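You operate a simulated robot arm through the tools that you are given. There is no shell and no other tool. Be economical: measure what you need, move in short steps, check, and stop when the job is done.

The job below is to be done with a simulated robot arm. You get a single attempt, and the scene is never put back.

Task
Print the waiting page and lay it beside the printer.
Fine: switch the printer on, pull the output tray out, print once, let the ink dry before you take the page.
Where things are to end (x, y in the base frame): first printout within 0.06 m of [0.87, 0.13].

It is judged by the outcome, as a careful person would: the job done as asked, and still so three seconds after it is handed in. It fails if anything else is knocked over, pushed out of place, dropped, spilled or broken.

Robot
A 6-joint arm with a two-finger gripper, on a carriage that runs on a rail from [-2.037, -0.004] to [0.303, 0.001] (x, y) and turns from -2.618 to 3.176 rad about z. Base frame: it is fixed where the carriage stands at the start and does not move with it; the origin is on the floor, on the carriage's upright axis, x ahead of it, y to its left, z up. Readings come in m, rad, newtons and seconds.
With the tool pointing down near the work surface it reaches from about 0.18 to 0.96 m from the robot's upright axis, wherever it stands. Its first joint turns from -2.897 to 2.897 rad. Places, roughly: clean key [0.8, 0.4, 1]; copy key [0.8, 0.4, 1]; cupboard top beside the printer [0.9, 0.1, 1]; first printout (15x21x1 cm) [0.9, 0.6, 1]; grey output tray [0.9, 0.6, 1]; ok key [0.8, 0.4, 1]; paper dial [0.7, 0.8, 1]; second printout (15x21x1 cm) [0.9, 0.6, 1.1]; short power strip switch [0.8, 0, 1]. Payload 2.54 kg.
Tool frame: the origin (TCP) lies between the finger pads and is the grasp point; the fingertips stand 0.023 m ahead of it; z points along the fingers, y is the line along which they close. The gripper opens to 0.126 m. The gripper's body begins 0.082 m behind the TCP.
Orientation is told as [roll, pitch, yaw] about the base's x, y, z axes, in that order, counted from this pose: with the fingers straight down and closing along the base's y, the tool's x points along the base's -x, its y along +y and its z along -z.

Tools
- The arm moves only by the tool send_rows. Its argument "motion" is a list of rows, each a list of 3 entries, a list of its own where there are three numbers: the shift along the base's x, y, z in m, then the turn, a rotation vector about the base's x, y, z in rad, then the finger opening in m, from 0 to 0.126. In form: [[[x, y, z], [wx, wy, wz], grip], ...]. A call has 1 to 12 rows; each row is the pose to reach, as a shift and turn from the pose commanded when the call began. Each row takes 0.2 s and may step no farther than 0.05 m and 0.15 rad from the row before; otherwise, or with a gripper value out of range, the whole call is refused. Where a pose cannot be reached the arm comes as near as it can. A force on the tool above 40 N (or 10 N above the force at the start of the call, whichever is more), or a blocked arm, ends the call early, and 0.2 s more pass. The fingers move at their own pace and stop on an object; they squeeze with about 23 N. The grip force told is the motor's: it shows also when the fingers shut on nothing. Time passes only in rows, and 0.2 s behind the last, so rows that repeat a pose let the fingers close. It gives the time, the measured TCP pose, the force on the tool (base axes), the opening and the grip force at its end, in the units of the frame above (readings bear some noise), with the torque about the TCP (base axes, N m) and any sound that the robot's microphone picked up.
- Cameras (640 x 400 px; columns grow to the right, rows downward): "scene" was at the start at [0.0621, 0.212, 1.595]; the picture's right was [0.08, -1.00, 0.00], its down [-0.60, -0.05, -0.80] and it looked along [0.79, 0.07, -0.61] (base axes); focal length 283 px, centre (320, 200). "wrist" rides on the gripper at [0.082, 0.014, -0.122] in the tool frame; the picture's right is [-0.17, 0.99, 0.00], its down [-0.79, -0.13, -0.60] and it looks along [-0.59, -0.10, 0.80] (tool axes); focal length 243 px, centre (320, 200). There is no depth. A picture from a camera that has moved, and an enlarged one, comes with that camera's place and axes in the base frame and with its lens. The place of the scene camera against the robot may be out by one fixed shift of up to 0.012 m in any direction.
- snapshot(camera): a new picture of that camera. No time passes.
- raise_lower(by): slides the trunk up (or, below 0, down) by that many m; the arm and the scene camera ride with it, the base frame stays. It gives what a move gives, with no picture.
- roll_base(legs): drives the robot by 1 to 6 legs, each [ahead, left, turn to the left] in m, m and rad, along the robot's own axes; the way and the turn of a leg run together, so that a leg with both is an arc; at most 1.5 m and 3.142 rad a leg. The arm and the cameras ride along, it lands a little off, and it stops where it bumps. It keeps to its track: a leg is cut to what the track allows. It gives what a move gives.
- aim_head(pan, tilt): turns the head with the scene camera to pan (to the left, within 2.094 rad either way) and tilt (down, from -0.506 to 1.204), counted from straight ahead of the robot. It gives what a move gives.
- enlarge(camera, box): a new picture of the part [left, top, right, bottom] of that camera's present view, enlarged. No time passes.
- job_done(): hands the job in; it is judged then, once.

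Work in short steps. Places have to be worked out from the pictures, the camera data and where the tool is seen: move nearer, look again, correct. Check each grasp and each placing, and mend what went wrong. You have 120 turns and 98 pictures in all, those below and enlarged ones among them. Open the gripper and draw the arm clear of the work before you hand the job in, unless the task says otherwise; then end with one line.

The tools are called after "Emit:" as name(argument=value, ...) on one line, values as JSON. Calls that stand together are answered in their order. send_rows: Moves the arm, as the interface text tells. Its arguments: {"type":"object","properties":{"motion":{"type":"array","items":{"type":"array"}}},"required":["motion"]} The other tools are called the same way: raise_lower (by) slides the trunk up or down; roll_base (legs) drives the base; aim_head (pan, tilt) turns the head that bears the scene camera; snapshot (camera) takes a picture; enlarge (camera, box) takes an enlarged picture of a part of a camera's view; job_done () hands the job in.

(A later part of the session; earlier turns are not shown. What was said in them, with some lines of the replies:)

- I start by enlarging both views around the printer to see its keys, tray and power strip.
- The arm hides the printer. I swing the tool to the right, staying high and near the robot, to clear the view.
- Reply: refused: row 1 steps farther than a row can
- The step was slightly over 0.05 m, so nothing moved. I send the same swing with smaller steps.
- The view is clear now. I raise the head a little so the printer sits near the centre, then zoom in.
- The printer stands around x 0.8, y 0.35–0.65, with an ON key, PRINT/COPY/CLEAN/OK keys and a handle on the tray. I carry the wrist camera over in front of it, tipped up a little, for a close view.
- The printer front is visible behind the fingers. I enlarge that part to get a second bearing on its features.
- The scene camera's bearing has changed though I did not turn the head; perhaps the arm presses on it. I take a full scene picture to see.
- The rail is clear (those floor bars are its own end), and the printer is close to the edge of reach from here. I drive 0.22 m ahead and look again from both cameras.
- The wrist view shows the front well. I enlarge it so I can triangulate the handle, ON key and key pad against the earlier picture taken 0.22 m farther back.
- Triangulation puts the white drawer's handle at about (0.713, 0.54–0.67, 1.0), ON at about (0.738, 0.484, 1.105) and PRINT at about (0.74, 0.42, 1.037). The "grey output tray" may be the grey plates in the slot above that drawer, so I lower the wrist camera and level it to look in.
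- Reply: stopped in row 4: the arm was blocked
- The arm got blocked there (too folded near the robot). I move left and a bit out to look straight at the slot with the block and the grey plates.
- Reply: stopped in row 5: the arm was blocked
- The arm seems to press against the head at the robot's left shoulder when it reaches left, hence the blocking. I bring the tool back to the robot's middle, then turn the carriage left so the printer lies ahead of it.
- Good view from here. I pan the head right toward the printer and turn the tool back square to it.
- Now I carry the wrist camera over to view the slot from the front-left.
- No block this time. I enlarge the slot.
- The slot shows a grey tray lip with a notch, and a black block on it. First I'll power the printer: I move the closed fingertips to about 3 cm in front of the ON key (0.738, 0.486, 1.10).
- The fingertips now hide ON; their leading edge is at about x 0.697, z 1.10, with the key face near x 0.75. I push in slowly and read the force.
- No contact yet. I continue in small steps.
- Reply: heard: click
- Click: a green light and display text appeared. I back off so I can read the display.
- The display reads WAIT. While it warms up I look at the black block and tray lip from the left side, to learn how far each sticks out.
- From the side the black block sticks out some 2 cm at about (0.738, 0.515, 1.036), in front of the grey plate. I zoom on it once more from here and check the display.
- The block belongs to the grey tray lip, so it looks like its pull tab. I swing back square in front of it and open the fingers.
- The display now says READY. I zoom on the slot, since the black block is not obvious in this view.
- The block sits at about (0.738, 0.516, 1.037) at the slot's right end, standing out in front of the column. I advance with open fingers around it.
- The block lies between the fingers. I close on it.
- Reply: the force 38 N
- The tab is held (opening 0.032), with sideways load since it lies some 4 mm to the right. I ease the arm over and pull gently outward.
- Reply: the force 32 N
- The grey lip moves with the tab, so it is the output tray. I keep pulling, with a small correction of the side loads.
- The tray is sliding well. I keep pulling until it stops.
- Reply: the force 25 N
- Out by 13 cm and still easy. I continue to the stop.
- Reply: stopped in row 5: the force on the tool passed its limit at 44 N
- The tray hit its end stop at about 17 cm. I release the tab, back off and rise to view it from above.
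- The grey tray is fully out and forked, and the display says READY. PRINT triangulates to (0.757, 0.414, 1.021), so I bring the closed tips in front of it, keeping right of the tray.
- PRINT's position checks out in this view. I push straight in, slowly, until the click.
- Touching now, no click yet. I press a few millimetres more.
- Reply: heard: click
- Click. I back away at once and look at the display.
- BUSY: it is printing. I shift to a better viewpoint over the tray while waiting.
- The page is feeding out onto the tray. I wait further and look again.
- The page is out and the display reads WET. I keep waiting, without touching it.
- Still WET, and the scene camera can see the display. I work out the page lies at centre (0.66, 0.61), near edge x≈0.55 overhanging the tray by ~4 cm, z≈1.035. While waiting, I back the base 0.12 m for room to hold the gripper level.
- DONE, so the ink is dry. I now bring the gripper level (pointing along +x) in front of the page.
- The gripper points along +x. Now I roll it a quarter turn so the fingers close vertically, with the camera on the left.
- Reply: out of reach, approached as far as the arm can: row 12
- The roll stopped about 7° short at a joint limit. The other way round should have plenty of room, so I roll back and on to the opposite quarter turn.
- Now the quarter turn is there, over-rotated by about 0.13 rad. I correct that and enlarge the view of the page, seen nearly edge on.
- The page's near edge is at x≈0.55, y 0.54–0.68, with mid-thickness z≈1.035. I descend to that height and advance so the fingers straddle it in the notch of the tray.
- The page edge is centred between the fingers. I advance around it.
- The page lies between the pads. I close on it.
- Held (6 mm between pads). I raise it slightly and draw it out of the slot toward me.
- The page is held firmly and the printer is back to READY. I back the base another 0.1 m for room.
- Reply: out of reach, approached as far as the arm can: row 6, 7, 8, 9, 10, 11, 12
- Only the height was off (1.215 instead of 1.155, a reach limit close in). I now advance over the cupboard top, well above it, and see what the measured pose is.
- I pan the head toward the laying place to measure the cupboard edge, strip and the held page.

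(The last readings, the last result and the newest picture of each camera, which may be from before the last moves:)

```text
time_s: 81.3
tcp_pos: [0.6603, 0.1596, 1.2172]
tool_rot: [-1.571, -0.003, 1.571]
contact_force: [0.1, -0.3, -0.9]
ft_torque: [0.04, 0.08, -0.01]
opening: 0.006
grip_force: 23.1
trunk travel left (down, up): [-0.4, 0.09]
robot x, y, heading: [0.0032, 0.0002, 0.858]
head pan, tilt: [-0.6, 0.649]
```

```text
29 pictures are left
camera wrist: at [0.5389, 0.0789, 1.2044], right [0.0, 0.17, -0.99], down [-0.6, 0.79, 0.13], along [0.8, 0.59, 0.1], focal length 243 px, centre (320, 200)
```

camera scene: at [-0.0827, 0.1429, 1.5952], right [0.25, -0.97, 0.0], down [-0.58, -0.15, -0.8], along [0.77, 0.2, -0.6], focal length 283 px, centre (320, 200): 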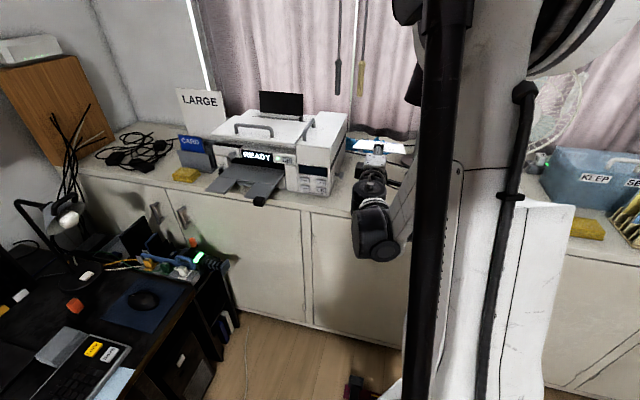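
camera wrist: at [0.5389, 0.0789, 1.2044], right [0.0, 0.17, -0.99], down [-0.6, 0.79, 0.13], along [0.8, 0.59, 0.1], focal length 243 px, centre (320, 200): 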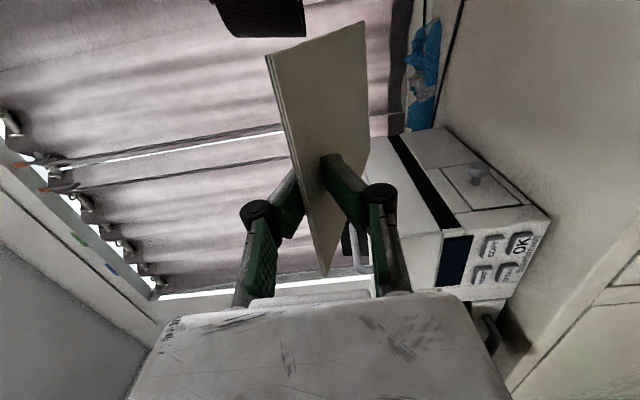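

The page is level sideways but droops about 17° at its far end; laying that edge down first will flatten it in the grip. Table top is z≈0.96, its edge x≈0.695, and the strip's edge y≈0. I move over the spot (TCP x 0.75, y 0.14) and lower the trunk 0.14 m.

Emit:
send_rows(motion=[[[0.03, -0.007, 0], [0, 0, 0], 0], [[0.06, -0.014, 0], [0, 0, 0], 0], [[0.09, -0.02, 0], [0, 0, 0], 0], [[0.09, -0.02, 0], [0, 0, 0], 0]])

Emit:
raise_lower(by=-0.14)

Emit:
aim_head(pan=-0.45, tilt=0.6)

Emit:
snapshot(camera="wrist")

Emit:
snapshot(camera="scene")

```text
time_s: 82.3
tcp_pos: [0.7512, 0.1434, 1.2157]
tool_rot: [-1.572, -0.001, 1.57]
contact_force: [-0.1, 0.2, -1.4]
ft_torque: [0.0, 0.09, -0.01]
opening: 0.0058
grip_force: 22.6
trunk travel left (down, up): [-0.4, 0.09]
robot x, y, heading: [0.0014, -0.0005, 0.854]
head pan, tilt: [-0.6, 0.649]
```

```text
time_s: 84.0
tcp_pos: [0.7501, 0.144, 1.0768]
tool_rot: [-1.574, -0.001, 1.571]
contact_force: [0.1, 0.0, -1.1]
ft_torque: [0.02, 0.05, -0.01]
opening: 0.006
grip_force: 22.9
trunk travel left (down, up): [-0.26, 0.23]
robot x, y, heading: [0.003, 0.0, 0.859]
head pan, tilt: [-0.6, 0.649]
```

```text
time_s: 84.7
tcp_pos: [0.75, 0.1423, 1.0766]
tool_rot: [-1.57, -0.002, 1.571]
contact_force: [0.6, -0.1, -1.1]
ft_torque: [-0.01, 0.04, 0.02]
opening: 0.0062
grip_force: 23.3
trunk travel left (down, up): [-0.26, 0.23]
robot x, y, heading: [-0.0018, -0.0006, 0.854]
head pan, tilt: [-0.45, 0.6]
```

```text
28 pictures are left
camera wrist: at [0.6294, 0.0616, 1.0634], right [0.0, 0.17, -0.99], down [-0.6, 0.79, 0.13], along [0.8, 0.59, 0.1], focal length 243 px, centre (320, 200)
```

wrist: 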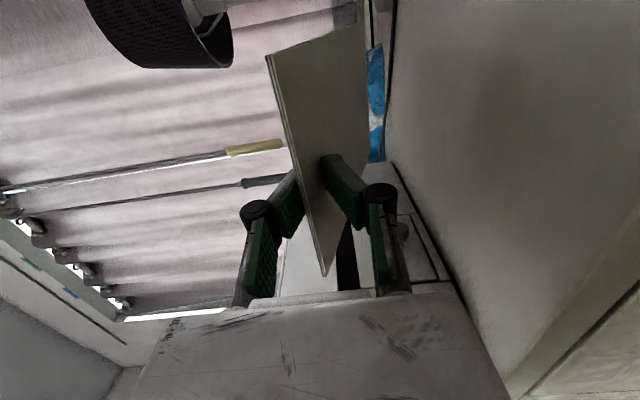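

```text
27 pictures are left
camera scene: at [-0.0854, 0.1558, 1.4594], right [0.39, -0.92, 0.0], down [-0.52, -0.22, -0.82], along [0.76, 0.32, -0.57], focal length 283 px, centre (320, 200)
```

scene: 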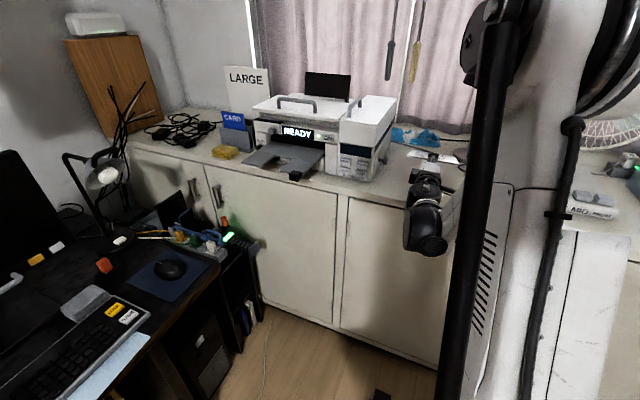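

Position looks right. I zoom the scene view on the page before lowering.

Emit:
enlarge(camera="scene", box=[340, 110, 500, 260])

```text
2.67 times, centred on (420, 185) of scene
camera zoom: at [-0.0854, 0.1558, 1.4594], right [0.39, -0.92, 0.0], down [-0.52, -0.22, -0.82], along [0.76, 0.32, -0.57], focal length 754 px, centre (53, 240)
```

zoom: 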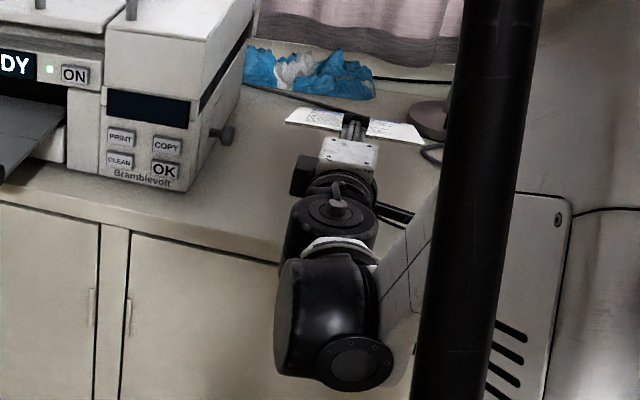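

Clear below. I lower in stages, watching for contact.

Emit:
send_rows(motion=[[[0, 0, -0.02], [0, 0, 0], 0], [[0, 0, -0.04], [0, 0, 0], 0], [[0, 0, -0.055], [0, 0, 0], 0], [[0, 0, -0.065], [0, 0, 0], 0], [[0, 0, -0.075], [0, 0, 0], 0]])

Emit:
snapshot(camera="wrist")

```text
time_s: 85.9
tcp_pos: [0.7483, 0.1418, 1.0005]
tool_rot: [-1.569, -0.001, 1.571]
contact_force: [0.0, -0.1, -0.1]
ft_torque: [-0.02, 0.04, 0.01]
opening: 0.0061
grip_force: 22.8
trunk travel left (down, up): [-0.26, 0.23]
robot x, y, heading: [0.0029, 0.0019, 0.856]
head pan, tilt: [-0.45, 0.6]
```

```text
25 pictures are left
camera wrist: at [0.6292, 0.06, 0.9875], right [0.0, 0.17, -0.99], down [-0.6, 0.79, 0.13], along [0.8, 0.59, 0.1], focal length 243 px, centre (320, 200)
```

wrist: 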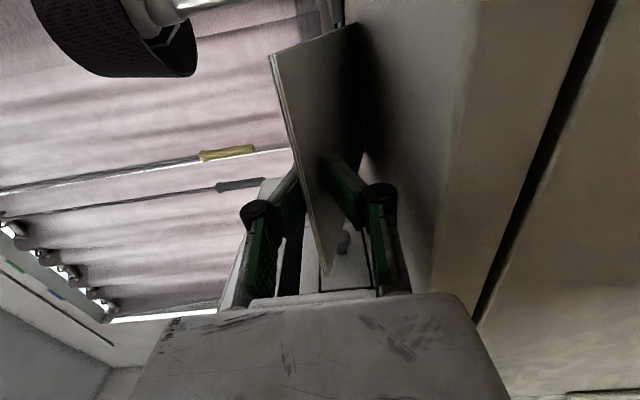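

The far edge seems to be just touching and the page flattening. I lower further in small steps.

Emit:
send_rows(motion=[[[0, 0, -0.005], [0, 0, 0], 0], [[0, 0, -0.01], [0, 0, 0], 0], [[0, 0, -0.014], [0, 0, 0], 0], [[0, 0, -0.018], [0, 0, 0], 0]])

Emit:
snapshot(camera="wrist")

```text
time_s: 86.9
tcp_pos: [0.7507, 0.1416, 0.9875]
tool_rot: [-1.573, -0.001, 1.571]
contact_force: [3.6, -0.2, 29.9]
ft_torque: [0.02, 0.75, -0.04]
opening: 0.0061
grip_force: 23.1
trunk travel left (down, up): [-0.26, 0.23]
robot x, y, heading: [0.0043, -0.0024, 0.862]
head pan, tilt: [-0.45, 0.6]
stopped in row 4: the force on the tool passed its limit at 54 N (the readings are from after the stop); the commanded pose is now the measured one
```

```text
24 pictures are left
camera wrist: at [0.6288, 0.0604, 0.9742], right [0.0, 0.17, -0.99], down [-0.6, 0.79, 0.13], along [0.8, 0.59, 0.1], focal length 243 px, centre (320, 200)
```

wrist: 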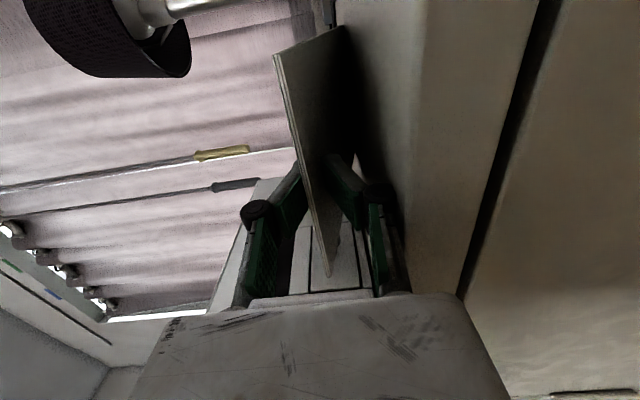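

The lower fingertip has touched the table (table z≈0.974) with the far edge down. I rise a few millimetres as I open, keeping the lower finger just off the table, so the page rests on it.

Emit:
send_rows(motion=[[[0, 0, 0.003], [0, 0, 0], 0.006], [[0, 0, 0.006], [0, 0, 0], 0.012], [[0, 0, 0.009], [0, 0, 0], 0.02], [[0, 0, 0.011], [0, 0, 0], 0.024], [[0, 0, 0.011], [0, 0, 0], 0.024]])

Emit:
snapshot(camera="wrist")

```text
time_s: 88.1
tcp_pos: [0.7495, 0.1425, 0.9976]
tool_rot: [-1.574, -0.002, 1.571]
contact_force: [-0.1, 1.4, -0.2]
ft_torque: [-0.01, 0.01, 0.0]
opening: 0.0244
grip_force: 0.4
trunk travel left (down, up): [-0.26, 0.23]
robot x, y, heading: [0.0009, 0.0004, 0.856]
head pan, tilt: [-0.45, 0.6]
```

```text
23 pictures are left
camera wrist: at [0.6294, 0.0607, 0.9834], right [0.0, 0.17, -0.99], down [-0.6, 0.79, 0.13], along [0.8, 0.59, 0.1], focal length 243 px, centre (320, 200)
```

wrist: 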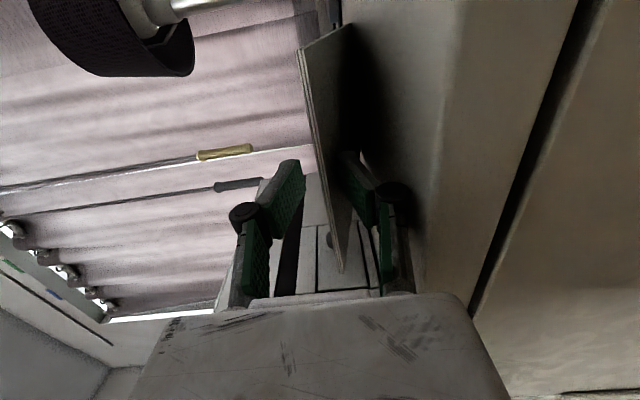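

The page now rests on the lower finger. I draw the fingers straight back out from under it.

Emit:
send_rows(motion=[[[-0.02, 0, 0], [0, 0, 0], 0.024], [[-0.045, 0, 0], [0, 0, 0], 0.024], [[-0.08, 0, 0], [0, 0, 0], 0.024], [[-0.12, 0, 0.0], [0, 0, 0], 0.024], [[-0.12, 0, 0.0], [0, 0, 0], 0.024]])

Emit:
snapshot(camera="wrist")

Emit:
enlarge(camera="scene", box=[340, 110, 500, 260])

```text
time_s: 89.3
tcp_pos: [0.6459, 0.145, 1.0302]
tool_rot: [-1.571, -0.002, 1.572]
contact_force: [0.4, 0.9, -0.3]
ft_torque: [0.04, 0.03, 0.01]
opening: 0.0243
grip_force: 0.1
out of reach, approached as far as the arm can: row 3, 4, 5
trunk travel left (down, up): [-0.26, 0.23]
robot x, y, heading: [0.0031, -0.0015, 0.857]
head pan, tilt: [-0.45, 0.6]
```

```text
22 pictures are left
camera wrist: at [0.5254, 0.0638, 1.0178], right [0.0, 0.17, -0.99], down [-0.6, 0.79, 0.13], along [0.8, 0.59, 0.1], focal length 243 px, centre (320, 200)
```

wrist: 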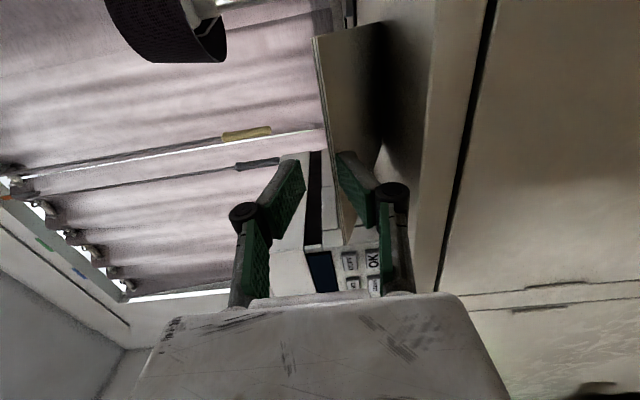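

```text
2.67 times, centred on (420, 185) of scene
camera zoom: at [-0.0857, 0.1557, 1.4594], right [0.39, -0.92, 0.0], down [-0.52, -0.22, -0.83], along [0.76, 0.33, -0.56], focal length 754 px, centre (53, 240)
```

zoom: 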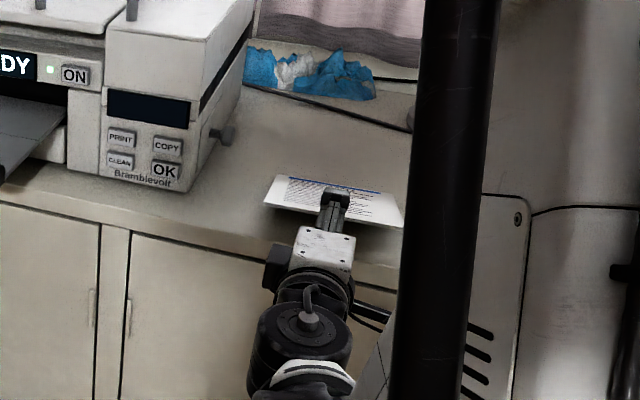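

Near the robot the arm ran into a reach limit and rose, dragging the page back with it (near edge now about x 0.67, still resting on the lower finger and the cupboard). I advance a little under it and look before regripping.

Emit:
send_rows(motion=[[[0.008, 0, 0], [0, 0, 0], 0.024], [[0.016, 0, 0], [0, 0, 0], 0.024], [[0.025, 0, 0], [0, 0, 0], 0.024]])

Emit:
snapshot(camera="wrist")

```text
time_s: 90.1
tcp_pos: [0.6735, 0.1453, 1.0301]
tool_rot: [-1.574, -0.002, 1.572]
contact_force: [-0.2, 0.2, -0.7]
ft_torque: [0.0, -0.02, 0.0]
opening: 0.0243
grip_force: 0.3
trunk travel left (down, up): [-0.26, 0.23]
robot x, y, heading: [0.0015, 0.0035, 0.851]
head pan, tilt: [-0.45, 0.6]
```

```text
20 pictures are left
camera wrist: at [0.5523, 0.0643, 1.0168], right [0.0, 0.17, -0.99], down [-0.6, 0.79, 0.13], along [0.8, 0.59, 0.1], focal length 243 px, centre (320, 200)
```

wrist: 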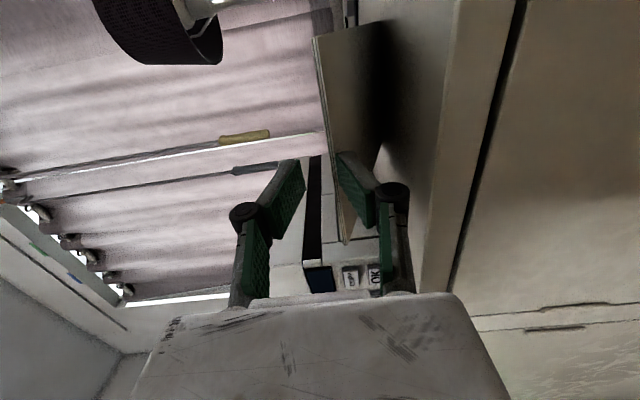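

The page rides along on the fingertip. I carry it forward and down a little at the same time, so that its near edge ends close to the table.

Emit:
send_rows(motion=[[[0.012, 0, -0.004], [0, 0, 0], 0.024], [[0.024, 0, -0.01], [0, 0, 0], 0.024], [[0.036, 0, -0.017], [0, 0, 0], 0.024], [[0.048, 0, -0.024], [0, 0, 0], 0.024], [[0.06, 0, -0.03], [0, 0, 0], 0.024], [[0.06, 0, -0.03], [0, 0, 0], 0.024]])

Emit:
snapshot(camera="wrist")

Emit:
enlarge(camera="scene", box=[340, 110, 500, 260])

```text
time_s: 91.5
tcp_pos: [0.7349, 0.1465, 0.9978]
tool_rot: [-1.571, -0.002, 1.572]
contact_force: [0.3, -0.4, -0.7]
ft_torque: [0.04, -0.05, 0.02]
opening: 0.0238
grip_force: 0.1
trunk travel left (down, up): [-0.26, 0.23]
robot x, y, heading: [0.0004, -0.0009, 0.857]
head pan, tilt: [-0.45, 0.6]
```

```text
19 pictures are left
camera wrist: at [0.613, 0.0647, 0.9853], right [0.0, 0.17, -0.99], down [-0.6, 0.79, 0.13], along [0.8, 0.59, 0.1], focal length 243 px, centre (320, 200)
```

wrist: 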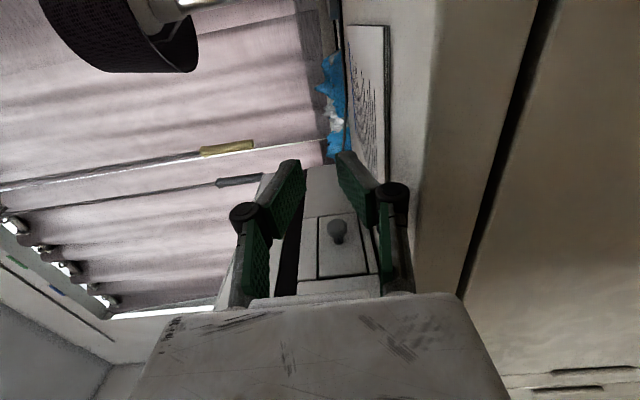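

```text
2.67 times, centred on (420, 185) of scene
camera zoom: at [-0.0852, 0.1558, 1.4595], right [0.39, -0.92, 0.0], down [-0.52, -0.22, -0.82], along [0.76, 0.33, -0.57], focal length 754 px, centre (53, 240)
```

zoom: 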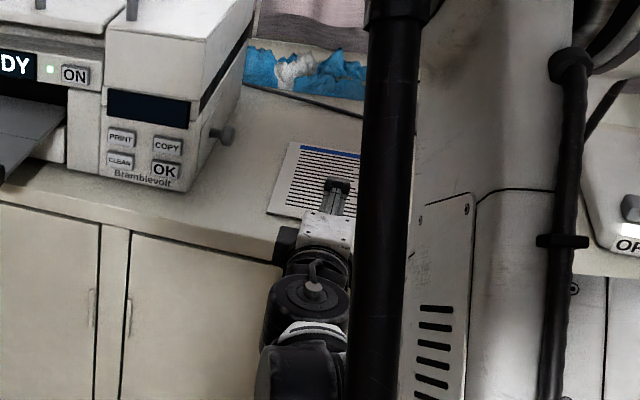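

The page slipped off the tip and now lies flat on the cupboard; scene view puts its centre near (0.83, 0.15), which is inside but near the limit. I rise and back away, then measure properly.

Emit:
send_rows(motion=[[[0, 0, 0.03], [0, 0, 0], 0.024], [[0, 0, 0.07], [0, 0, 0], 0.02], [[-0.02, 0, 0.11], [0, 0, 0], 0.01], [[-0.05, 0, 0.15], [0, 0, 0], 0.0], [[-0.08, -0.02, 0.18], [0, 0, 0], 0.0], [[-0.1, -0.06, 0.2], [0, 0, 0], 0.0], [[-0.1, -0.1, 0.2], [0, 0, 0], 0.0], [[-0.1, -0.14, 0.2], [0, 0, 0], 0.0], [[-0.1, -0.18, 0.2], [0, 0, 0], 0.0], [[-0.1, -0.22, 0.2], [0, 0, 0], 0.0]])

Emit:
aim_head(pan=-0.75, tilt=0.5)

Emit:
snapshot(camera="scene")

Emit:
snapshot(camera="wrist")

```text
time_s: 93.7
tcp_pos: [0.6322, -0.0725, 1.1994]
tool_rot: [-1.572, -0.001, 1.571]
contact_force: [0.1, 0.7, 0.3]
ft_torque: [0.0, 0.01, -0.03]
opening: 0.0
grip_force: 22.6
trunk travel left (down, up): [-0.26, 0.23]
robot x, y, heading: [0.0047, -0.0023, 0.853]
head pan, tilt: [-0.45, 0.6]
```

```text
time_s: 94.5
tcp_pos: [0.6312, -0.073, 1.1999]
tool_rot: [-1.572, -0.002, 1.57]
contact_force: [-0.4, 0.1, 0.0]
ft_torque: [0.02, -0.01, -0.01]
opening: 0.0
grip_force: 23.1
trunk travel left (down, up): [-0.26, 0.23]
robot x, y, heading: [0.0019, -0.0003, 0.857]
head pan, tilt: [-0.75, 0.499]
```

```text
17 pictures are left
camera scene: at [-0.0762, 0.1306, 1.4685], right [0.11, -0.99, 0.0], down [-0.48, -0.05, -0.88], along [0.87, 0.09, -0.48], focal length 283 px, centre (320, 200)
```

scene: 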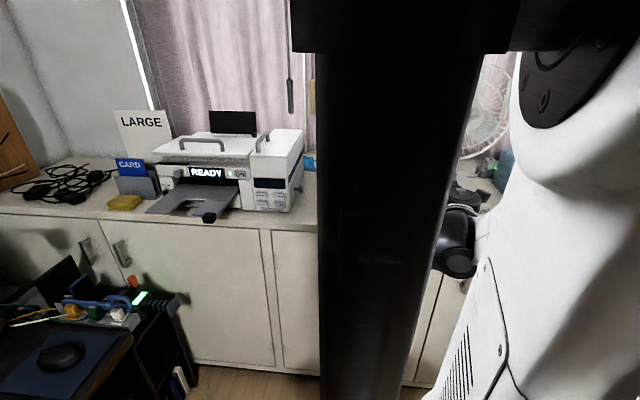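

```text
16 pictures are left
camera wrist: at [0.5099, -0.1546, 1.1874], right [0.0, 0.17, -0.99], down [-0.6, 0.79, 0.13], along [0.8, 0.59, 0.1], focal length 243 px, centre (320, 200)
```

wrist: 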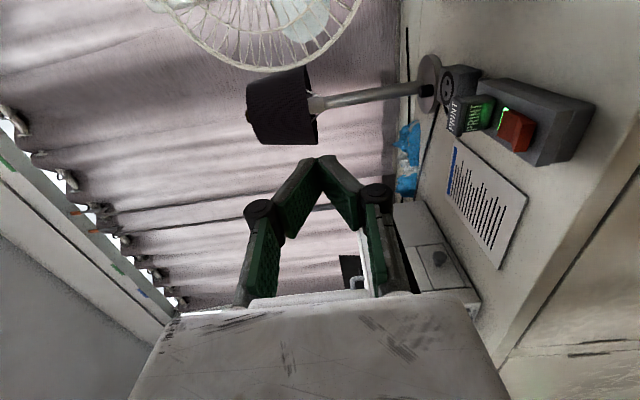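

The wrist camera sees the page lying by the strip. I enlarge it to compute its centre.

Emit:
enlarge(camera="wrist", box=[390, 50, 630, 290])

```text
1.67 times, centred on (510, 170) of wrist
camera zoom: at [0.5099, -0.1546, 1.1874], right [0.0, 0.17, -0.99], down [-0.6, 0.79, 0.13], along [0.8, 0.59, 0.1], focal length 404 px, centre (3, 250)
```

zoom: 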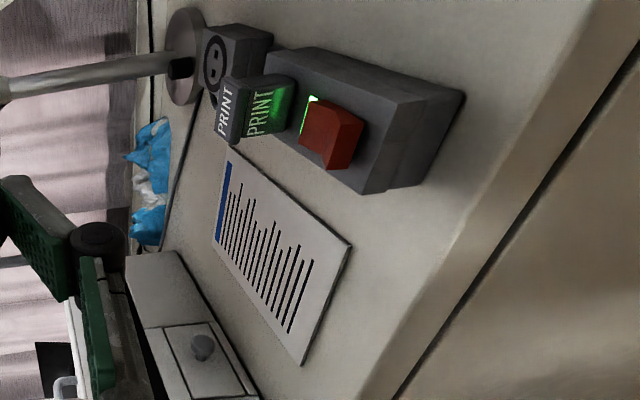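

Taking the plane at z 0.946–0.966, the page centre comes out between (0.843, 0.128) and (0.873, 0.153), comfortably within 0.06 m of the target, flat and clear of the strip. I raise the trunk and open the gripper, drawing the arm clear.

Emit:
raise_lower(by=0.14)

Emit:
send_rows(motion=[[[-0.02, 0, 0.02], [0, 0, 0], 0.03], [[-0.04, 0, 0.04], [0, 0, 0], 0.06], [[-0.06, 0, 0.05], [0, 0, 0], 0.08], [[-0.08, 0, 0.05], [0, 0, 0], 0.08], [[-0.08, 0, 0.05], [0, 0, 0], 0.08]])

Emit:
aim_head(pan=-0.45, tilt=0.6)

Emit:
snapshot(camera="scene")

Emit:
snapshot(camera="wrist")

```text
time_s: 96.2
tcp_pos: [0.631, -0.0743, 1.3405]
tool_rot: [-1.573, -0.001, 1.571]
contact_force: [-0.4, -0.1, 0.1]
ft_torque: [0.03, 0.0, -0.01]
opening: 0.0
grip_force: 22.7
trunk travel left (down, up): [-0.4, 0.09]
robot x, y, heading: [0.0023, -0.0013, 0.854]
head pan, tilt: [-0.75, 0.499]
```

```text
time_s: 96.9
tcp_pos: [0.6583, -0.0945, 1.3972]
tool_rot: [-1.571, -0.001, 1.573]
contact_force: [0.0, 0.0, -0.4]
ft_torque: [0.02, 0.0, -0.01]
opening: 0.0799
grip_force: 0.1
trunk travel left (down, up): [-0.4, 0.09]
robot x, y, heading: [-0.0, 0.0009, 0.856]
head pan, tilt: [-0.75, 0.499]
stopped in row 3: the arm was blocked; the commanded pose is now the measured one
```

```text
time_s: 97.7
tcp_pos: [0.658, -0.0952, 1.3978]
tool_rot: [-1.572, -0.002, 1.572]
contact_force: [-0.9, 0.7, -1.0]
ft_torque: [0.01, 0.02, 0.01]
opening: 0.0801
grip_force: 0.2
trunk travel left (down, up): [-0.4, 0.09]
robot x, y, heading: [0.0017, -0.0017, 0.854]
head pan, tilt: [-0.45, 0.6]
```

```text
14 pictures are left
camera scene: at [-0.0748, 0.1285, 1.6136], right [0.08, -1.0, 0.0], down [-0.43, -0.04, -0.9], along [0.9, 0.07, -0.43], focal length 283 px, centre (320, 200)
```

scene: 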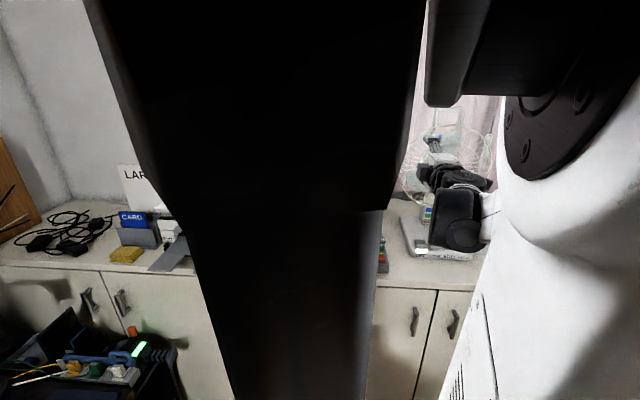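

```text
13 pictures are left
camera wrist: at [0.5369, -0.1764, 1.3846], right [0.0, 0.17, -0.99], down [-0.6, 0.79, 0.13], along [0.8, 0.59, 0.1], focal length 243 px, centre (320, 200)
```

wrist: 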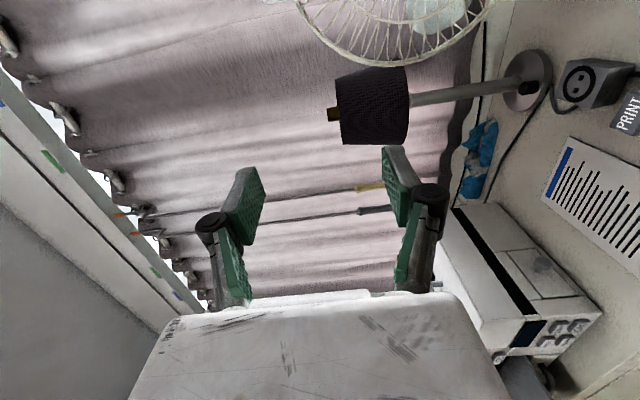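

A second bearing puts the far-left corner at (0.962, 0.22), so the centre is about (0.857, 0.145), within 2 cm of the target. The page is flat, the gripper open and the arm well above everything, so I hand in.

Emit:
job_done()

```text
The job is handed in.
```

I printed the page once and took it only after the display changed from WET to DONE. It now lies flat beside the printer, centred at about (0.86, 0.145), roughly 2 cm from the target.
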